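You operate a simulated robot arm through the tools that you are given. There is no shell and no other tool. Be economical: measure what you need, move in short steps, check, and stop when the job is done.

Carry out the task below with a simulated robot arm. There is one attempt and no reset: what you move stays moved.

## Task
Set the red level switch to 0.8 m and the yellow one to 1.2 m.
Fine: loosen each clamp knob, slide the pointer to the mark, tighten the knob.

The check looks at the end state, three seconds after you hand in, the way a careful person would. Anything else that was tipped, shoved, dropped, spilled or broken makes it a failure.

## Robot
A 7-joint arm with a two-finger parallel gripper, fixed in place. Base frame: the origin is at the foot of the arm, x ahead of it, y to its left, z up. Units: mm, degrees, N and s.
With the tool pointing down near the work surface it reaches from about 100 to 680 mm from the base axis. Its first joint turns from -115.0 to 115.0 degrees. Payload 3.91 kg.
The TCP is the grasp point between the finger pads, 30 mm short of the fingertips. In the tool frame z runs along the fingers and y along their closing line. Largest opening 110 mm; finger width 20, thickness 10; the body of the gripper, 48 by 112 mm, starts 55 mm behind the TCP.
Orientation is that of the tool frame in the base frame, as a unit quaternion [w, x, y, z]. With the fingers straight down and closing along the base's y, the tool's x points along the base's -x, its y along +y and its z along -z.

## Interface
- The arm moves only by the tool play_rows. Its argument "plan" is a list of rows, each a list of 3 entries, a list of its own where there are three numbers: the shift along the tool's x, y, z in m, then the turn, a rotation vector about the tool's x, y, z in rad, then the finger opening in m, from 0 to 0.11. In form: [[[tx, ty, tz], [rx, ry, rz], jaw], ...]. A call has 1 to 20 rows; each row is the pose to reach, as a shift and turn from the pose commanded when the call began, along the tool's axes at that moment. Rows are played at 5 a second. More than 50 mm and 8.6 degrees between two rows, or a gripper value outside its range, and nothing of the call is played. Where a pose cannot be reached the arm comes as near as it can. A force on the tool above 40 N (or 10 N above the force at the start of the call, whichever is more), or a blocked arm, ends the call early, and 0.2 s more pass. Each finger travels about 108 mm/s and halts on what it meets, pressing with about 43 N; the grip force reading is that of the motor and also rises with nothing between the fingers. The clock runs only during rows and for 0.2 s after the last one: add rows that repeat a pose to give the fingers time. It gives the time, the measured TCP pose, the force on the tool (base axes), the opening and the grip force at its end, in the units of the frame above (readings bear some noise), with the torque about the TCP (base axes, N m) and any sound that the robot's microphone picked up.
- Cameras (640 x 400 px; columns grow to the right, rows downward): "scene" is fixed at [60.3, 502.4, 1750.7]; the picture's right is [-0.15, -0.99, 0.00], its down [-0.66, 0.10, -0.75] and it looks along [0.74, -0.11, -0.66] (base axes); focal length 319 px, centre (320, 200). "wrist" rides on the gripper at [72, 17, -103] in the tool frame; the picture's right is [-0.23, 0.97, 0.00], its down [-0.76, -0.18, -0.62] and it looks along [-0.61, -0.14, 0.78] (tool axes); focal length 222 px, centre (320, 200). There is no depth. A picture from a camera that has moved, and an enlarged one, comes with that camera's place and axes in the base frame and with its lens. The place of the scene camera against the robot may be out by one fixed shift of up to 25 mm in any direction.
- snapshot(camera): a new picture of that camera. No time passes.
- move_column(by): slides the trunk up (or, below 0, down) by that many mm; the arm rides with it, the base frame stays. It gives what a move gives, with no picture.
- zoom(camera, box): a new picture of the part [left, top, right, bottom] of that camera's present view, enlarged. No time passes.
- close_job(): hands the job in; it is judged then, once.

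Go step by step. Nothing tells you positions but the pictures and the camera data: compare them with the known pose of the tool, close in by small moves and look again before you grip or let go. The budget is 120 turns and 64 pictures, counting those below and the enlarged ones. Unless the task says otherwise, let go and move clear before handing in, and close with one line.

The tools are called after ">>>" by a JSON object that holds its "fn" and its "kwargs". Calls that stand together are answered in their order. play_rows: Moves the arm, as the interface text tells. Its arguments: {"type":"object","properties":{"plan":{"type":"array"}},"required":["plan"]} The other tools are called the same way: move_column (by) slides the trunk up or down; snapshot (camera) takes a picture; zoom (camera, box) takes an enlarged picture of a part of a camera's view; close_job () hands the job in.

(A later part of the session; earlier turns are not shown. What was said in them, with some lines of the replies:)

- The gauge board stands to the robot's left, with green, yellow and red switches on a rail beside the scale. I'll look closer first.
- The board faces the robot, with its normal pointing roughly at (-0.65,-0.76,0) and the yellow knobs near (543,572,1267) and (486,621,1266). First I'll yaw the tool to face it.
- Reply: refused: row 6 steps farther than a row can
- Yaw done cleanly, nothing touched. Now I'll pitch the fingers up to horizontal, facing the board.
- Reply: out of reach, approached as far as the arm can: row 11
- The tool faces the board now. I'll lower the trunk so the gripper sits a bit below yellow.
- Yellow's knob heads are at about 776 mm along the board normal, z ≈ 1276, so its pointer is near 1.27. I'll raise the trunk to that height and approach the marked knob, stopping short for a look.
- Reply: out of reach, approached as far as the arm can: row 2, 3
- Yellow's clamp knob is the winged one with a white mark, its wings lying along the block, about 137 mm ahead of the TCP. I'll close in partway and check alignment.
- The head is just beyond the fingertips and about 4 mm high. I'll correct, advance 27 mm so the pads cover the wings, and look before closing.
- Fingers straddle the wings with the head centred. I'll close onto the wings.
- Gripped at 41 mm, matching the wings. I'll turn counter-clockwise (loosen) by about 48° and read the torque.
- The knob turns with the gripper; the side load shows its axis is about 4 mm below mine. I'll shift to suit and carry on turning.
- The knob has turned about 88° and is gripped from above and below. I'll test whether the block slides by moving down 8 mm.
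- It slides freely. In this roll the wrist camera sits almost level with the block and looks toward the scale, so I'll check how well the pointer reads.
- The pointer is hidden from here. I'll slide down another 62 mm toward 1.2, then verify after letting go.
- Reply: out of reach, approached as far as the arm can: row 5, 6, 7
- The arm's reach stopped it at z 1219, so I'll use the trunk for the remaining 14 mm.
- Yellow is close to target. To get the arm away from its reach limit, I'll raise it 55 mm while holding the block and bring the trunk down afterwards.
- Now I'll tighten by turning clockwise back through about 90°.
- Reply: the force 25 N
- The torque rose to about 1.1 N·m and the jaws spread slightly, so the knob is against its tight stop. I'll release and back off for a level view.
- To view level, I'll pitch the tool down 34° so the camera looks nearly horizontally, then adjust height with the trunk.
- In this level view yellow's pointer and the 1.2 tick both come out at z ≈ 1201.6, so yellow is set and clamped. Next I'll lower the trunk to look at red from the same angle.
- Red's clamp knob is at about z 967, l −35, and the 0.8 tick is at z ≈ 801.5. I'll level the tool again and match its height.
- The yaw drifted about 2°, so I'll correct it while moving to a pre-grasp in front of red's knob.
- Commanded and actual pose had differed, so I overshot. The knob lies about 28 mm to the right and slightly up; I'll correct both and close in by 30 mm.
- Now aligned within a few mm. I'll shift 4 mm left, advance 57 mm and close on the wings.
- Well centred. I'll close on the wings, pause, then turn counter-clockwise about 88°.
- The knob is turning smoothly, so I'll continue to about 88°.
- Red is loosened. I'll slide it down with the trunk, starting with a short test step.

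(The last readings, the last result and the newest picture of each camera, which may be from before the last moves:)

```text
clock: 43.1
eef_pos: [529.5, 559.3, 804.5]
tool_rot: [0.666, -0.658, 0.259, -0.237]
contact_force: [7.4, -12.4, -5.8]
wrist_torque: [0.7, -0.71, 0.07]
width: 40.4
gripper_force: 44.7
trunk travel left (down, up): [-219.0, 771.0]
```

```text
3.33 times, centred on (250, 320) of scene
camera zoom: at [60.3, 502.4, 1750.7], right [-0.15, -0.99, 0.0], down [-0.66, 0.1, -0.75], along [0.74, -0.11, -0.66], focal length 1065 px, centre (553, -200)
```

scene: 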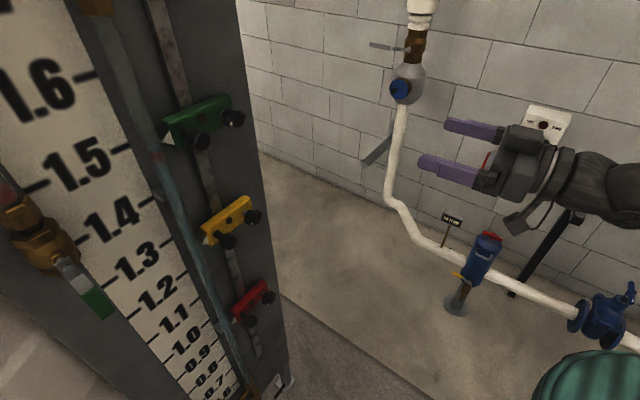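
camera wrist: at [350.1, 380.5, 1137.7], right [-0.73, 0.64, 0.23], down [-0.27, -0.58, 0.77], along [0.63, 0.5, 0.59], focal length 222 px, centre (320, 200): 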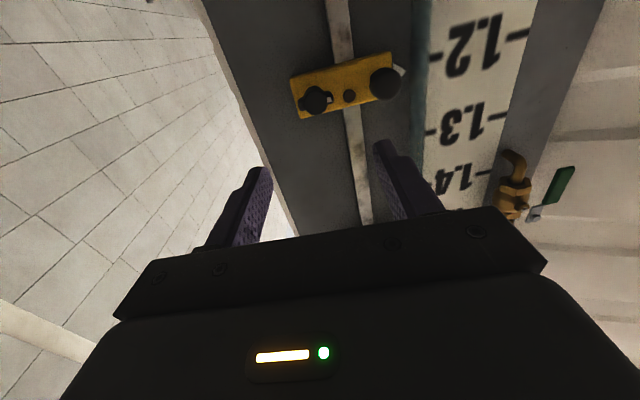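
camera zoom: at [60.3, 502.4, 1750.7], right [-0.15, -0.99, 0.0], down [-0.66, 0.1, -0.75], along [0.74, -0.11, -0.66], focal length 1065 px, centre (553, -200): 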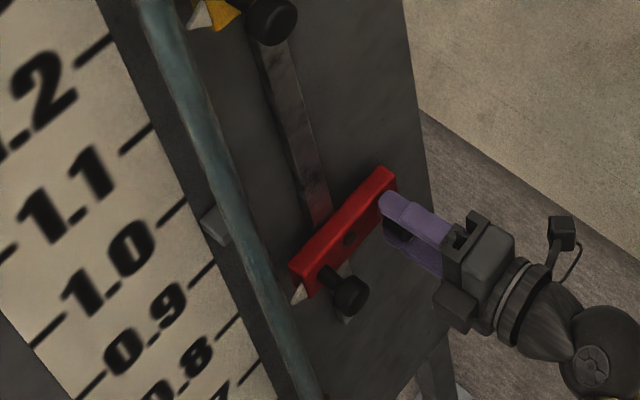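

Red is near its target. Now I'll tighten it, turning clockwise back past the start angle to the stop.

>>> {"fn": "play_rows", "kwargs": {"plan": [[[0.001, 0, 0], [0, 0, 0.14], 0.03], [[0.001, 0, 0], [0, 0, 0.28], 0.03], [[0.001, 0, 0], [0, 0, 0.42], 0.03], [[0.001, 0, 0], [0, 0, 0.56], 0.03], [[0.001, 0, 0], [0, 0, 0.7], 0.03], [[0.001, 0, 0], [0, 0, 0.84], 0.03], [[0.001, 0, 0], [0, 0, 0.98], 0.03], [[0.001, 0, 0], [0, 0, 1.12], 0.03], [[0.001, 0, 0], [0, 0, 1.26], 0.03], [[0.001, 0, 0], [0, 0, 1.4], 0.03], [[0.001, 0, 0], [0, 0, 1.53], 0.03]]}}

```text
clock: 45.5
eef_pos: [530.1, 556.4, 806.7]
tool_rot: [0.645, -0.295, 0.642, 0.291]
contact_force: [15.2, 3.3, 8.1]
wrist_torque: [0.97, -0.95, -0.72]
width: 40.9
gripper_force: 44.8
trunk travel left (down, up): [-219.0, 771.0]
```

>>> {"fn": "play_rows", "kwargs": {"plan": [[[-0.001, -0.0015, 0], [0, 0, 0], 0.03], [[-0.001, -0.0015, 0], [0, 0, 0.08], 0.03], [[-0.001, -0.0015, 0], [0, 0, 0.16], 0.03]]}}

>>> {"fn": "play_rows", "kwargs": {"plan": [[[0, 0, 0], [0, 0, -0.06], 0.045], [[0, 0, 0], [0, 0, -0.12], 0.07], [[0, 0, 0], [0, 0, -0.15], 0.07], [[0, 0, -0.03], [0, 0, -0.15], 0.07], [[0, 0, -0.06], [0, 0, -0.15], 0.07], [[0, 0, -0.09], [0, 0, -0.15], 0.07], [[0, 0, -0.12], [0, 0, -0.15], 0.07], [[0, 0, -0.15], [0, 0, -0.15], 0.07]]}}

>>> {"fn": "play_rows", "kwargs": {"plan": [[[0, 0, 0], [0, 0.14, 0], 0.07], [[0, 0, -0.02], [0, 0.28, 0], 0.07], [[0, 0, -0.04], [0, 0.42, 0], 0.07], [[0, 0, -0.06], [0, 0.56, 0], 0.07], [[0, 0, -0.06], [0, 0.6, 0], 0.07], [[0, 0, -0.06], [0, 0.6, 0], 0.07]]}}

>>> {"fn": "zoom", "kwargs": {"camera": "wrist", "box": [280, 60, 520, 210]}}

```text
clock: 46.3
eef_pos: [530.7, 557.2, 807.3]
tool_rot: [0.62, -0.244, 0.664, 0.339]
contact_force: [0.4, -7.8, 0.7]
wrist_torque: [-0.73, -0.86, -0.91]
width: 41.8
gripper_force: 45.0
trunk travel left (down, up): [-219.0, 771.0]
```

```text
clock: 48.1
eef_pos: [432.3, 445.2, 806.9]
tool_rot: [0.644, -0.293, 0.644, 0.293]
contact_force: [0.3, 0.9, 0.1]
wrist_torque: [-0.03, 0.0, 0.01]
width: 69.9
gripper_force: 0.1
trunk travel left (down, up): [-219.0, 771.0]
```

```text
clock: 49.5
eef_pos: [405.0, 386.7, 806.9]
tool_rot: [0.428, -0.353, 0.811, 0.188]
contact_force: [0.3, 0.1, 0.4]
wrist_torque: [0.03, 0.03, -0.02]
width: 70.2
gripper_force: 0.1
trunk travel left (down, up): [-219.0, 771.0]
```

```text
2.67 times, centred on (400, 135) of wrist
camera zoom: at [307.5, 306.6, 803.9], right [-0.63, 0.76, 0.19], down [0.07, -0.19, 0.98], along [0.78, 0.63, 0.06], focal length 592 px, centre (107, 373)
```

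zoom: 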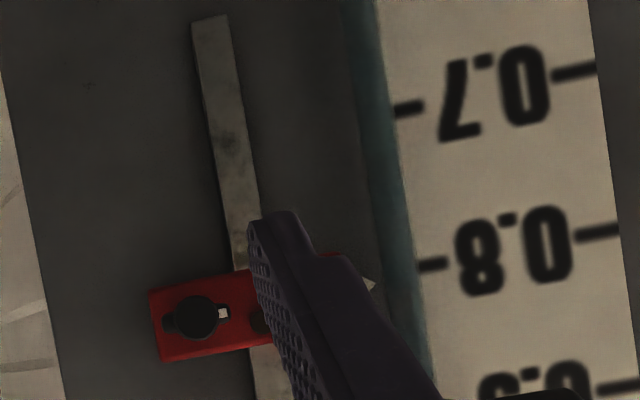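

Red is tight, but its pointer looks roughly 5 mm high. I'll close the jaws to clear the view and measure with more zoom.

>>> {"fn": "play_rows", "kwargs": {"plan": [[[0, 0, 0], [0, 0, 0], 0.05], [[0, 0, 0], [0, 0, 0], 0.03], [[0, 0, 0], [0, 0, 0], 0.02], [[0, 0, 0], [0, 0, 0], 0.02]]}}

>>> {"fn": "zoom", "kwargs": {"camera": "wrist", "box": [390, 135, 470, 185]}}

```text
clock: 50.5
eef_pos: [405.2, 387.9, 805.8]
tool_rot: [0.428, -0.353, 0.81, 0.188]
contact_force: [0.2, 0.4, 0.6]
wrist_torque: [-0.02, 0.02, 0.01]
width: 20.1
gripper_force: 0.0
trunk travel left (down, up): [-219.0, 771.0]
```

```text
8.00 times, centred on (430, 160) of wrist
camera zoom: at [307.6, 306.9, 803.5], right [-0.63, 0.76, 0.19], down [0.07, -0.19, 0.98], along [0.78, 0.63, 0.06], focal length 1777 px, centre (-560, 520)
```

zoom: 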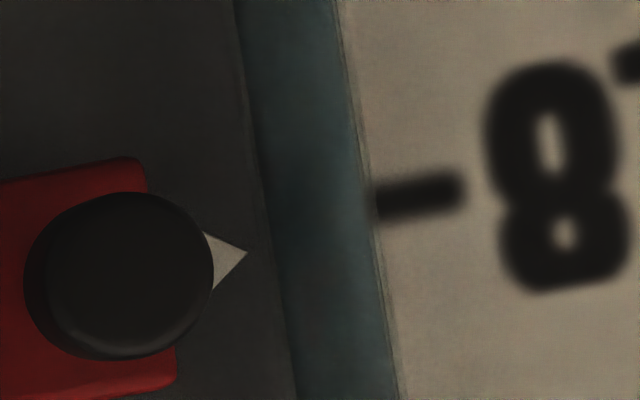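

The pointer is 4.7 mm above the 0.8 tick, so I'll repeat the cycle on red. First I'll retrace to the pre-grasp.

>>> {"fn": "play_rows", "kwargs": {"plan": [[[-0.006, 0, 0.008], [0, -0.14, 0], 0.04], [[-0.013, 0, 0.019], [0, -0.28, 0], 0.06], [[-0.022, 0, 0.032], [0, -0.42, 0], 0.07], [[-0.0339, 0, 0.0495], [0, -0.56, 0], 0.07], [[-0.0339, 0, 0.0495], [0, -0.6, 0], 0.07], [[-0.0339, 0, 0.0495], [0, -0.6, 0], 0.07]]}}

```text
clock: 51.9
eef_pos: [431.7, 445.4, 807.7]
tool_rot: [0.644, -0.293, 0.643, 0.293]
contact_force: [-0.3, 0.6, -0.9]
wrist_torque: [0.01, 0.04, 0.0]
width: 69.9
gripper_force: 0.2
trunk travel left (down, up): [-219.0, 771.0]
```

>>> {"fn": "play_rows", "kwargs": {"plan": [[[0, 0, 0.04], [0, 0, 0], 0.07], [[0, 0, 0.08], [0, 0, 0], 0.07], [[0, 0, 0.115], [0, 0, 0], 0.07], [[0, 0, 0.148], [0, 0, 0], 0.07], [[0, 0, 0.148], [0, 0, 0], 0.07]]}}

>>> {"fn": "zoom", "kwargs": {"camera": "wrist", "box": [220, 70, 460, 220]}}

```text
clock: 53.1
eef_pos: [529.2, 557.4, 807.5]
tool_rot: [0.644, -0.292, 0.643, 0.294]
contact_force: [-0.1, -0.5, 0.0]
wrist_torque: [-0.02, -0.02, -0.02]
width: 70.2
gripper_force: 0.0
trunk travel left (down, up): [-219.0, 771.0]
```

```text
2.67 times, centred on (340, 145) of wrist
camera zoom: at [449.5, 490.5, 732.6], right [-0.73, 0.64, 0.23], down [-0.28, -0.59, 0.76], along [0.62, 0.5, 0.61], focal length 592 px, centre (267, 347)
```

zoom: 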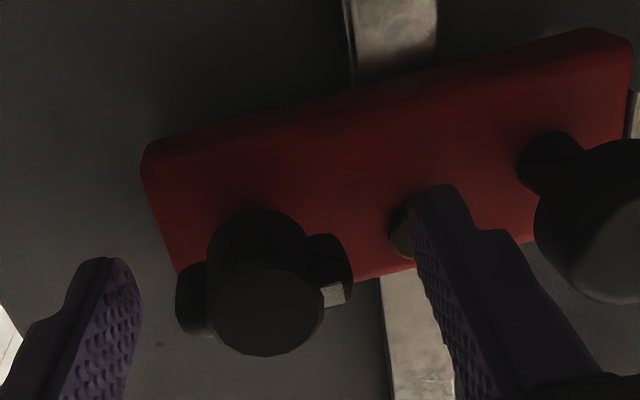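

Aligned again. Grip and loosen.

>>> {"fn": "play_rows", "kwargs": {"plan": [[[0, 0, 0], [0, 0, 0], 0.055], [[0, 0, 0], [0, 0, 0], 0.03], [[0, 0, 0], [0, 0, 0], 0.03], [[0, 0, 0], [0, 0, 0], 0.03], [[0, 0, 0], [0, 0, -0.14], 0.03], [[0, 0, 0], [0, 0, -0.28], 0.03], [[0, 0, 0], [0, 0, -0.42], 0.03], [[0, 0, 0], [0, 0, -0.56], 0.03], [[0, 0, 0], [0, 0, -0.7], 0.03], [[0, 0, 0], [0, 0, -0.84], 0.03], [[0, 0, 0], [0, 0, -0.98], 0.03], [[0, 0, 0], [0, 0, -1.12], 0.03], [[0, 0, 0], [0, 0, -1.26], 0.03], [[0, 0, 0], [0, 0, -1.4], 0.03], [[0, 0, 0], [0, 0, -1.54], 0.03]]}}

```text
clock: 56.3
eef_pos: [527.6, 557.2, 807.1]
tool_rot: [0.666, -0.658, 0.257, -0.238]
contact_force: [-6.7, 6.1, -2.6]
wrist_torque: [-0.44, 0.42, 0.17]
width: 40.1
gripper_force: 45.0
trunk travel left (down, up): [-219.0, 771.0]
```

>>> {"fn": "move_column", "kwargs": {"by": -5}}

>>> {"fn": "play_rows", "kwargs": {"plan": [[[0, 0, 0], [0, 0, 0.14], 0.03], [[0, 0, 0], [0, 0, 0.28], 0.03], [[0, 0, 0], [0, 0, 0.42], 0.03], [[0, 0, 0], [0, 0, 0.56], 0.03], [[0, 0, 0], [0, 0, 0.7], 0.03], [[0, 0, 0], [0, 0, 0.84], 0.03], [[0, 0, 0], [0, 0, 0.98], 0.03], [[0, 0, 0], [0, 0, 1.12], 0.03], [[0, 0, 0], [0, 0, 1.26], 0.03], [[0, 0, 0], [0, 0, 1.4], 0.03], [[0, 0, 0], [0, 0, 1.53], 0.03]]}}

```text
clock: 56.9
eef_pos: [527.6, 557.6, 801.2]
tool_rot: [0.667, -0.658, 0.257, -0.237]
contact_force: [-4.5, 9.4, -0.3]
wrist_torque: [0.56, -0.53, 0.65]
width: 39.9
gripper_force: 45.0
trunk travel left (down, up): [-214.0, 776.0]
```

```text
clock: 59.2
eef_pos: [529.2, 555.9, 800.9]
tool_rot: [0.645, -0.295, 0.643, 0.291]
contact_force: [-12.5, -8.9, 1.4]
wrist_torque: [0.71, -0.72, -1.15]
width: 41.0
gripper_force: 45.0
trunk travel left (down, up): [-214.0, 776.0]
```

>>> {"fn": "play_rows", "kwargs": {"plan": [[[0, 0, -0.001], [0, 0, 0.08], 0.03], [[0, 0, -0.001], [0, 0, 0.16], 0.03], [[0, 0, -0.001], [0, 0, 0.16], 0.03]]}}

>>> {"fn": "play_rows", "kwargs": {"plan": [[[0, 0, 0], [0, 0, -0.06], 0.045], [[0, 0, 0], [0, 0, -0.12], 0.07], [[0, 0, 0], [0, 0, -0.15], 0.07], [[0, 0, -0.03], [0, 0, -0.15], 0.07], [[0, 0, -0.06], [0, 0, -0.15], 0.07], [[0, 0, -0.09], [0, 0, -0.15], 0.07], [[0, 0, -0.12], [0, 0, -0.15], 0.07], [[0, 0, -0.15], [0, 0, -0.15], 0.07]]}}

>>> {"fn": "play_rows", "kwargs": {"plan": [[[0, 0, 0], [0, 0.14, 0], 0.07], [[0, 0, -0.02], [0, 0.28, 0], 0.05], [[0, 0, -0.04], [0, 0.42, 0], 0.03], [[0, 0, -0.06], [0, 0.56, 0], 0.02], [[0, 0, -0.06], [0, 0.6, 0], 0.02], [[0, 0, -0.06], [0, 0.6, 0], 0.02]]}}

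>>> {"fn": "zoom", "kwargs": {"camera": "wrist", "box": [390, 135, 470, 185]}}

```text
clock: 60.0
eef_pos: [529.4, 555.9, 801.5]
tool_rot: [0.619, -0.242, 0.665, 0.34]
contact_force: [8.7, 3.6, -4.0]
wrist_torque: [-0.79, -0.41, -0.44]
width: 42.0
gripper_force: 44.4
trunk travel left (down, up): [-214.0, 776.0]
```

```text
clock: 61.9
eef_pos: [429.9, 440.2, 801.1]
tool_rot: [0.644, -0.292, 0.643, 0.293]
contact_force: [0.2, 0.6, -0.5]
wrist_torque: [0.0, -0.02, -0.02]
width: 70.0
gripper_force: 0.0
trunk travel left (down, up): [-214.0, 776.0]
```

```text
clock: 63.2
eef_pos: [403.7, 384.4, 802.5]
tool_rot: [0.428, -0.353, 0.811, 0.188]
contact_force: [-0.1, -0.1, -0.3]
wrist_torque: [-0.02, 0.02, -0.02]
width: 19.8
gripper_force: 0.2
trunk travel left (down, up): [-214.0, 776.0]
```

```text
8.00 times, centred on (430, 160) of wrist
camera zoom: at [306.2, 304.2, 799.4], right [-0.63, 0.76, 0.19], down [0.07, -0.19, 0.98], along [0.78, 0.63, 0.06], focal length 1777 px, centre (-560, 520)
```

zoom: 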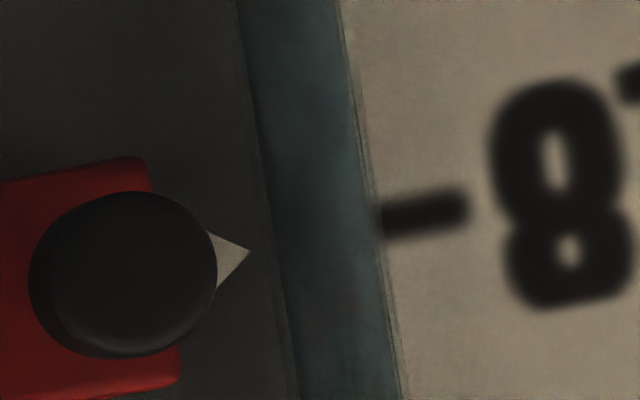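

Red's pointer is now within about 0.6 mm of the 0.8 tick. I'll recheck yellow from the same level view and look at both knobs.

>>> {"fn": "zoom", "kwargs": {"camera": "wrist", "box": [280, 60, 520, 210]}}

>>> {"fn": "move_column", "kwargs": {"by": 402}}

>>> {"fn": "zoom", "kwargs": {"camera": "wrist", "box": [390, 135, 470, 185]}}

>>> {"fn": "zoom", "kwargs": {"camera": "wrist", "box": [280, 60, 520, 210]}}

```text
2.67 times, centred on (400, 135) of wrist
camera zoom: at [306.2, 304.2, 799.4], right [-0.63, 0.76, 0.19], down [0.07, -0.19, 0.98], along [0.78, 0.63, 0.06], focal length 592 px, centre (107, 373)
```

zoom: 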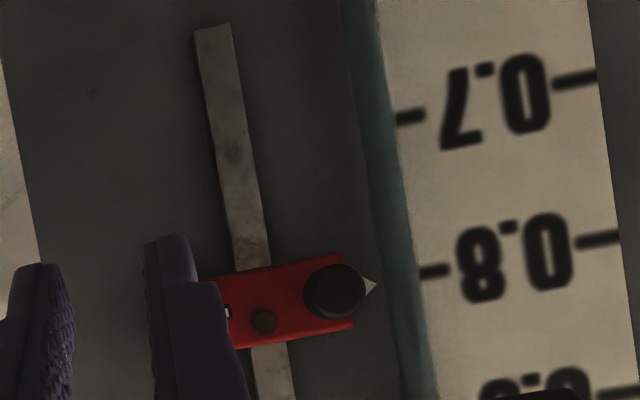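

```text
refused: 402 is not a number from -400 to 400
```

```text
8.00 times, centred on (430, 160) of wrist
camera zoom: at [306.2, 304.2, 799.4], right [-0.63, 0.76, 0.19], down [0.07, -0.19, 0.98], along [0.78, 0.63, 0.06], focal length 1777 px, centre (-560, 520)
```

zoom: 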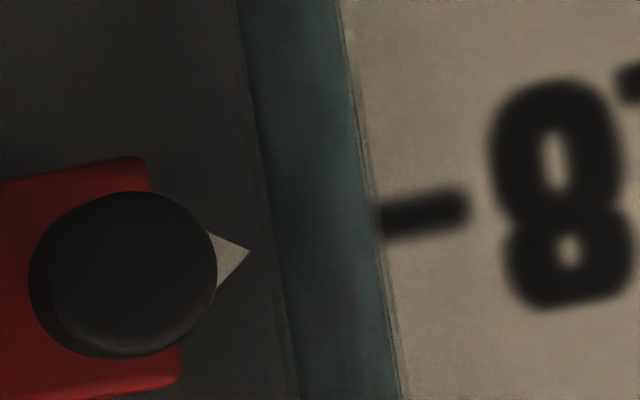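

```text
2.67 times, centred on (400, 135) of wrist
camera zoom: at [306.2, 304.2, 799.4], right [-0.63, 0.76, 0.19], down [0.07, -0.19, 0.98], along [0.78, 0.63, 0.06], focal length 592 px, centre (107, 373)
```

zoom: 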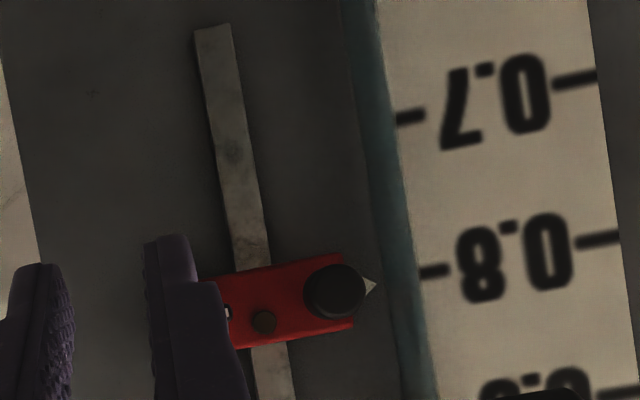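

>>> {"fn": "move_column", "kwargs": {"by": 400}}

>>> {"fn": "zoom", "kwargs": {"camera": "wrist", "box": [390, 135, 470, 185]}}

>>> {"fn": "zoom", "kwargs": {"camera": "scene", "box": [170, 180, 330, 340]}}

```text
clock: 67.1
eef_pos: [403.4, 385.8, 1201.0]
tool_rot: [0.428, -0.353, 0.811, 0.186]
contact_force: [-0.5, 0.3, -0.3]
wrist_torque: [0.0, 0.04, -0.01]
width: 20.1
gripper_force: 0.0
trunk travel left (down, up): [-614.0, 376.0]
```

```text
8.00 times, centred on (430, 160) of wrist
camera zoom: at [306.2, 304.9, 1198.5], right [-0.63, 0.76, 0.19], down [0.07, -0.18, 0.98], along [0.78, 0.63, 0.06], focal length 1777 px, centre (-560, 520)
```

zoom: 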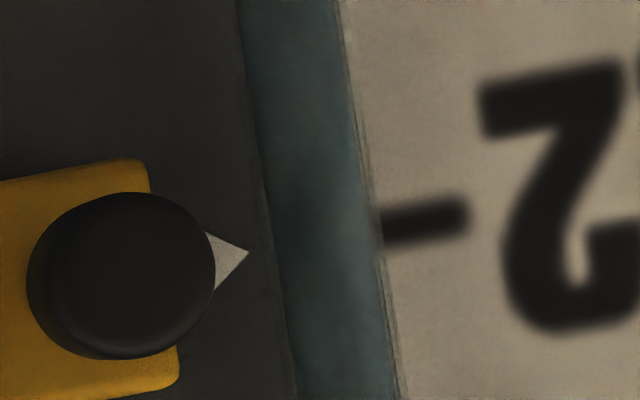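

```text
2.50 times, centred on (250, 260) of scene
camera zoom: at [60.3, 502.4, 1750.7], right [-0.15, -0.99, 0.0], down [-0.66, 0.1, -0.75], along [0.74, -0.11, -0.66], focal length 798 px, centre (495, 50)
```

zoom: 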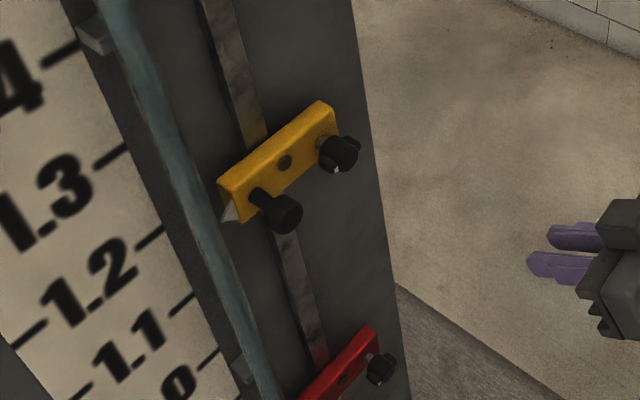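

Both pointers sit within about 1 mm of their ticks by the level view. Both knobs are back at their tight stops and the gripper is clear, so I'm handing in.

>>> {"fn": "close_job", "kwargs": {}}

```text
The job is handed in.
```

The red level switch is set to 0.8 m and the yellow one to 1.2 m. Both pointers read within about 1.5 mm of their marks, both clamp knobs are tightened to their stops, and the arm is clear.
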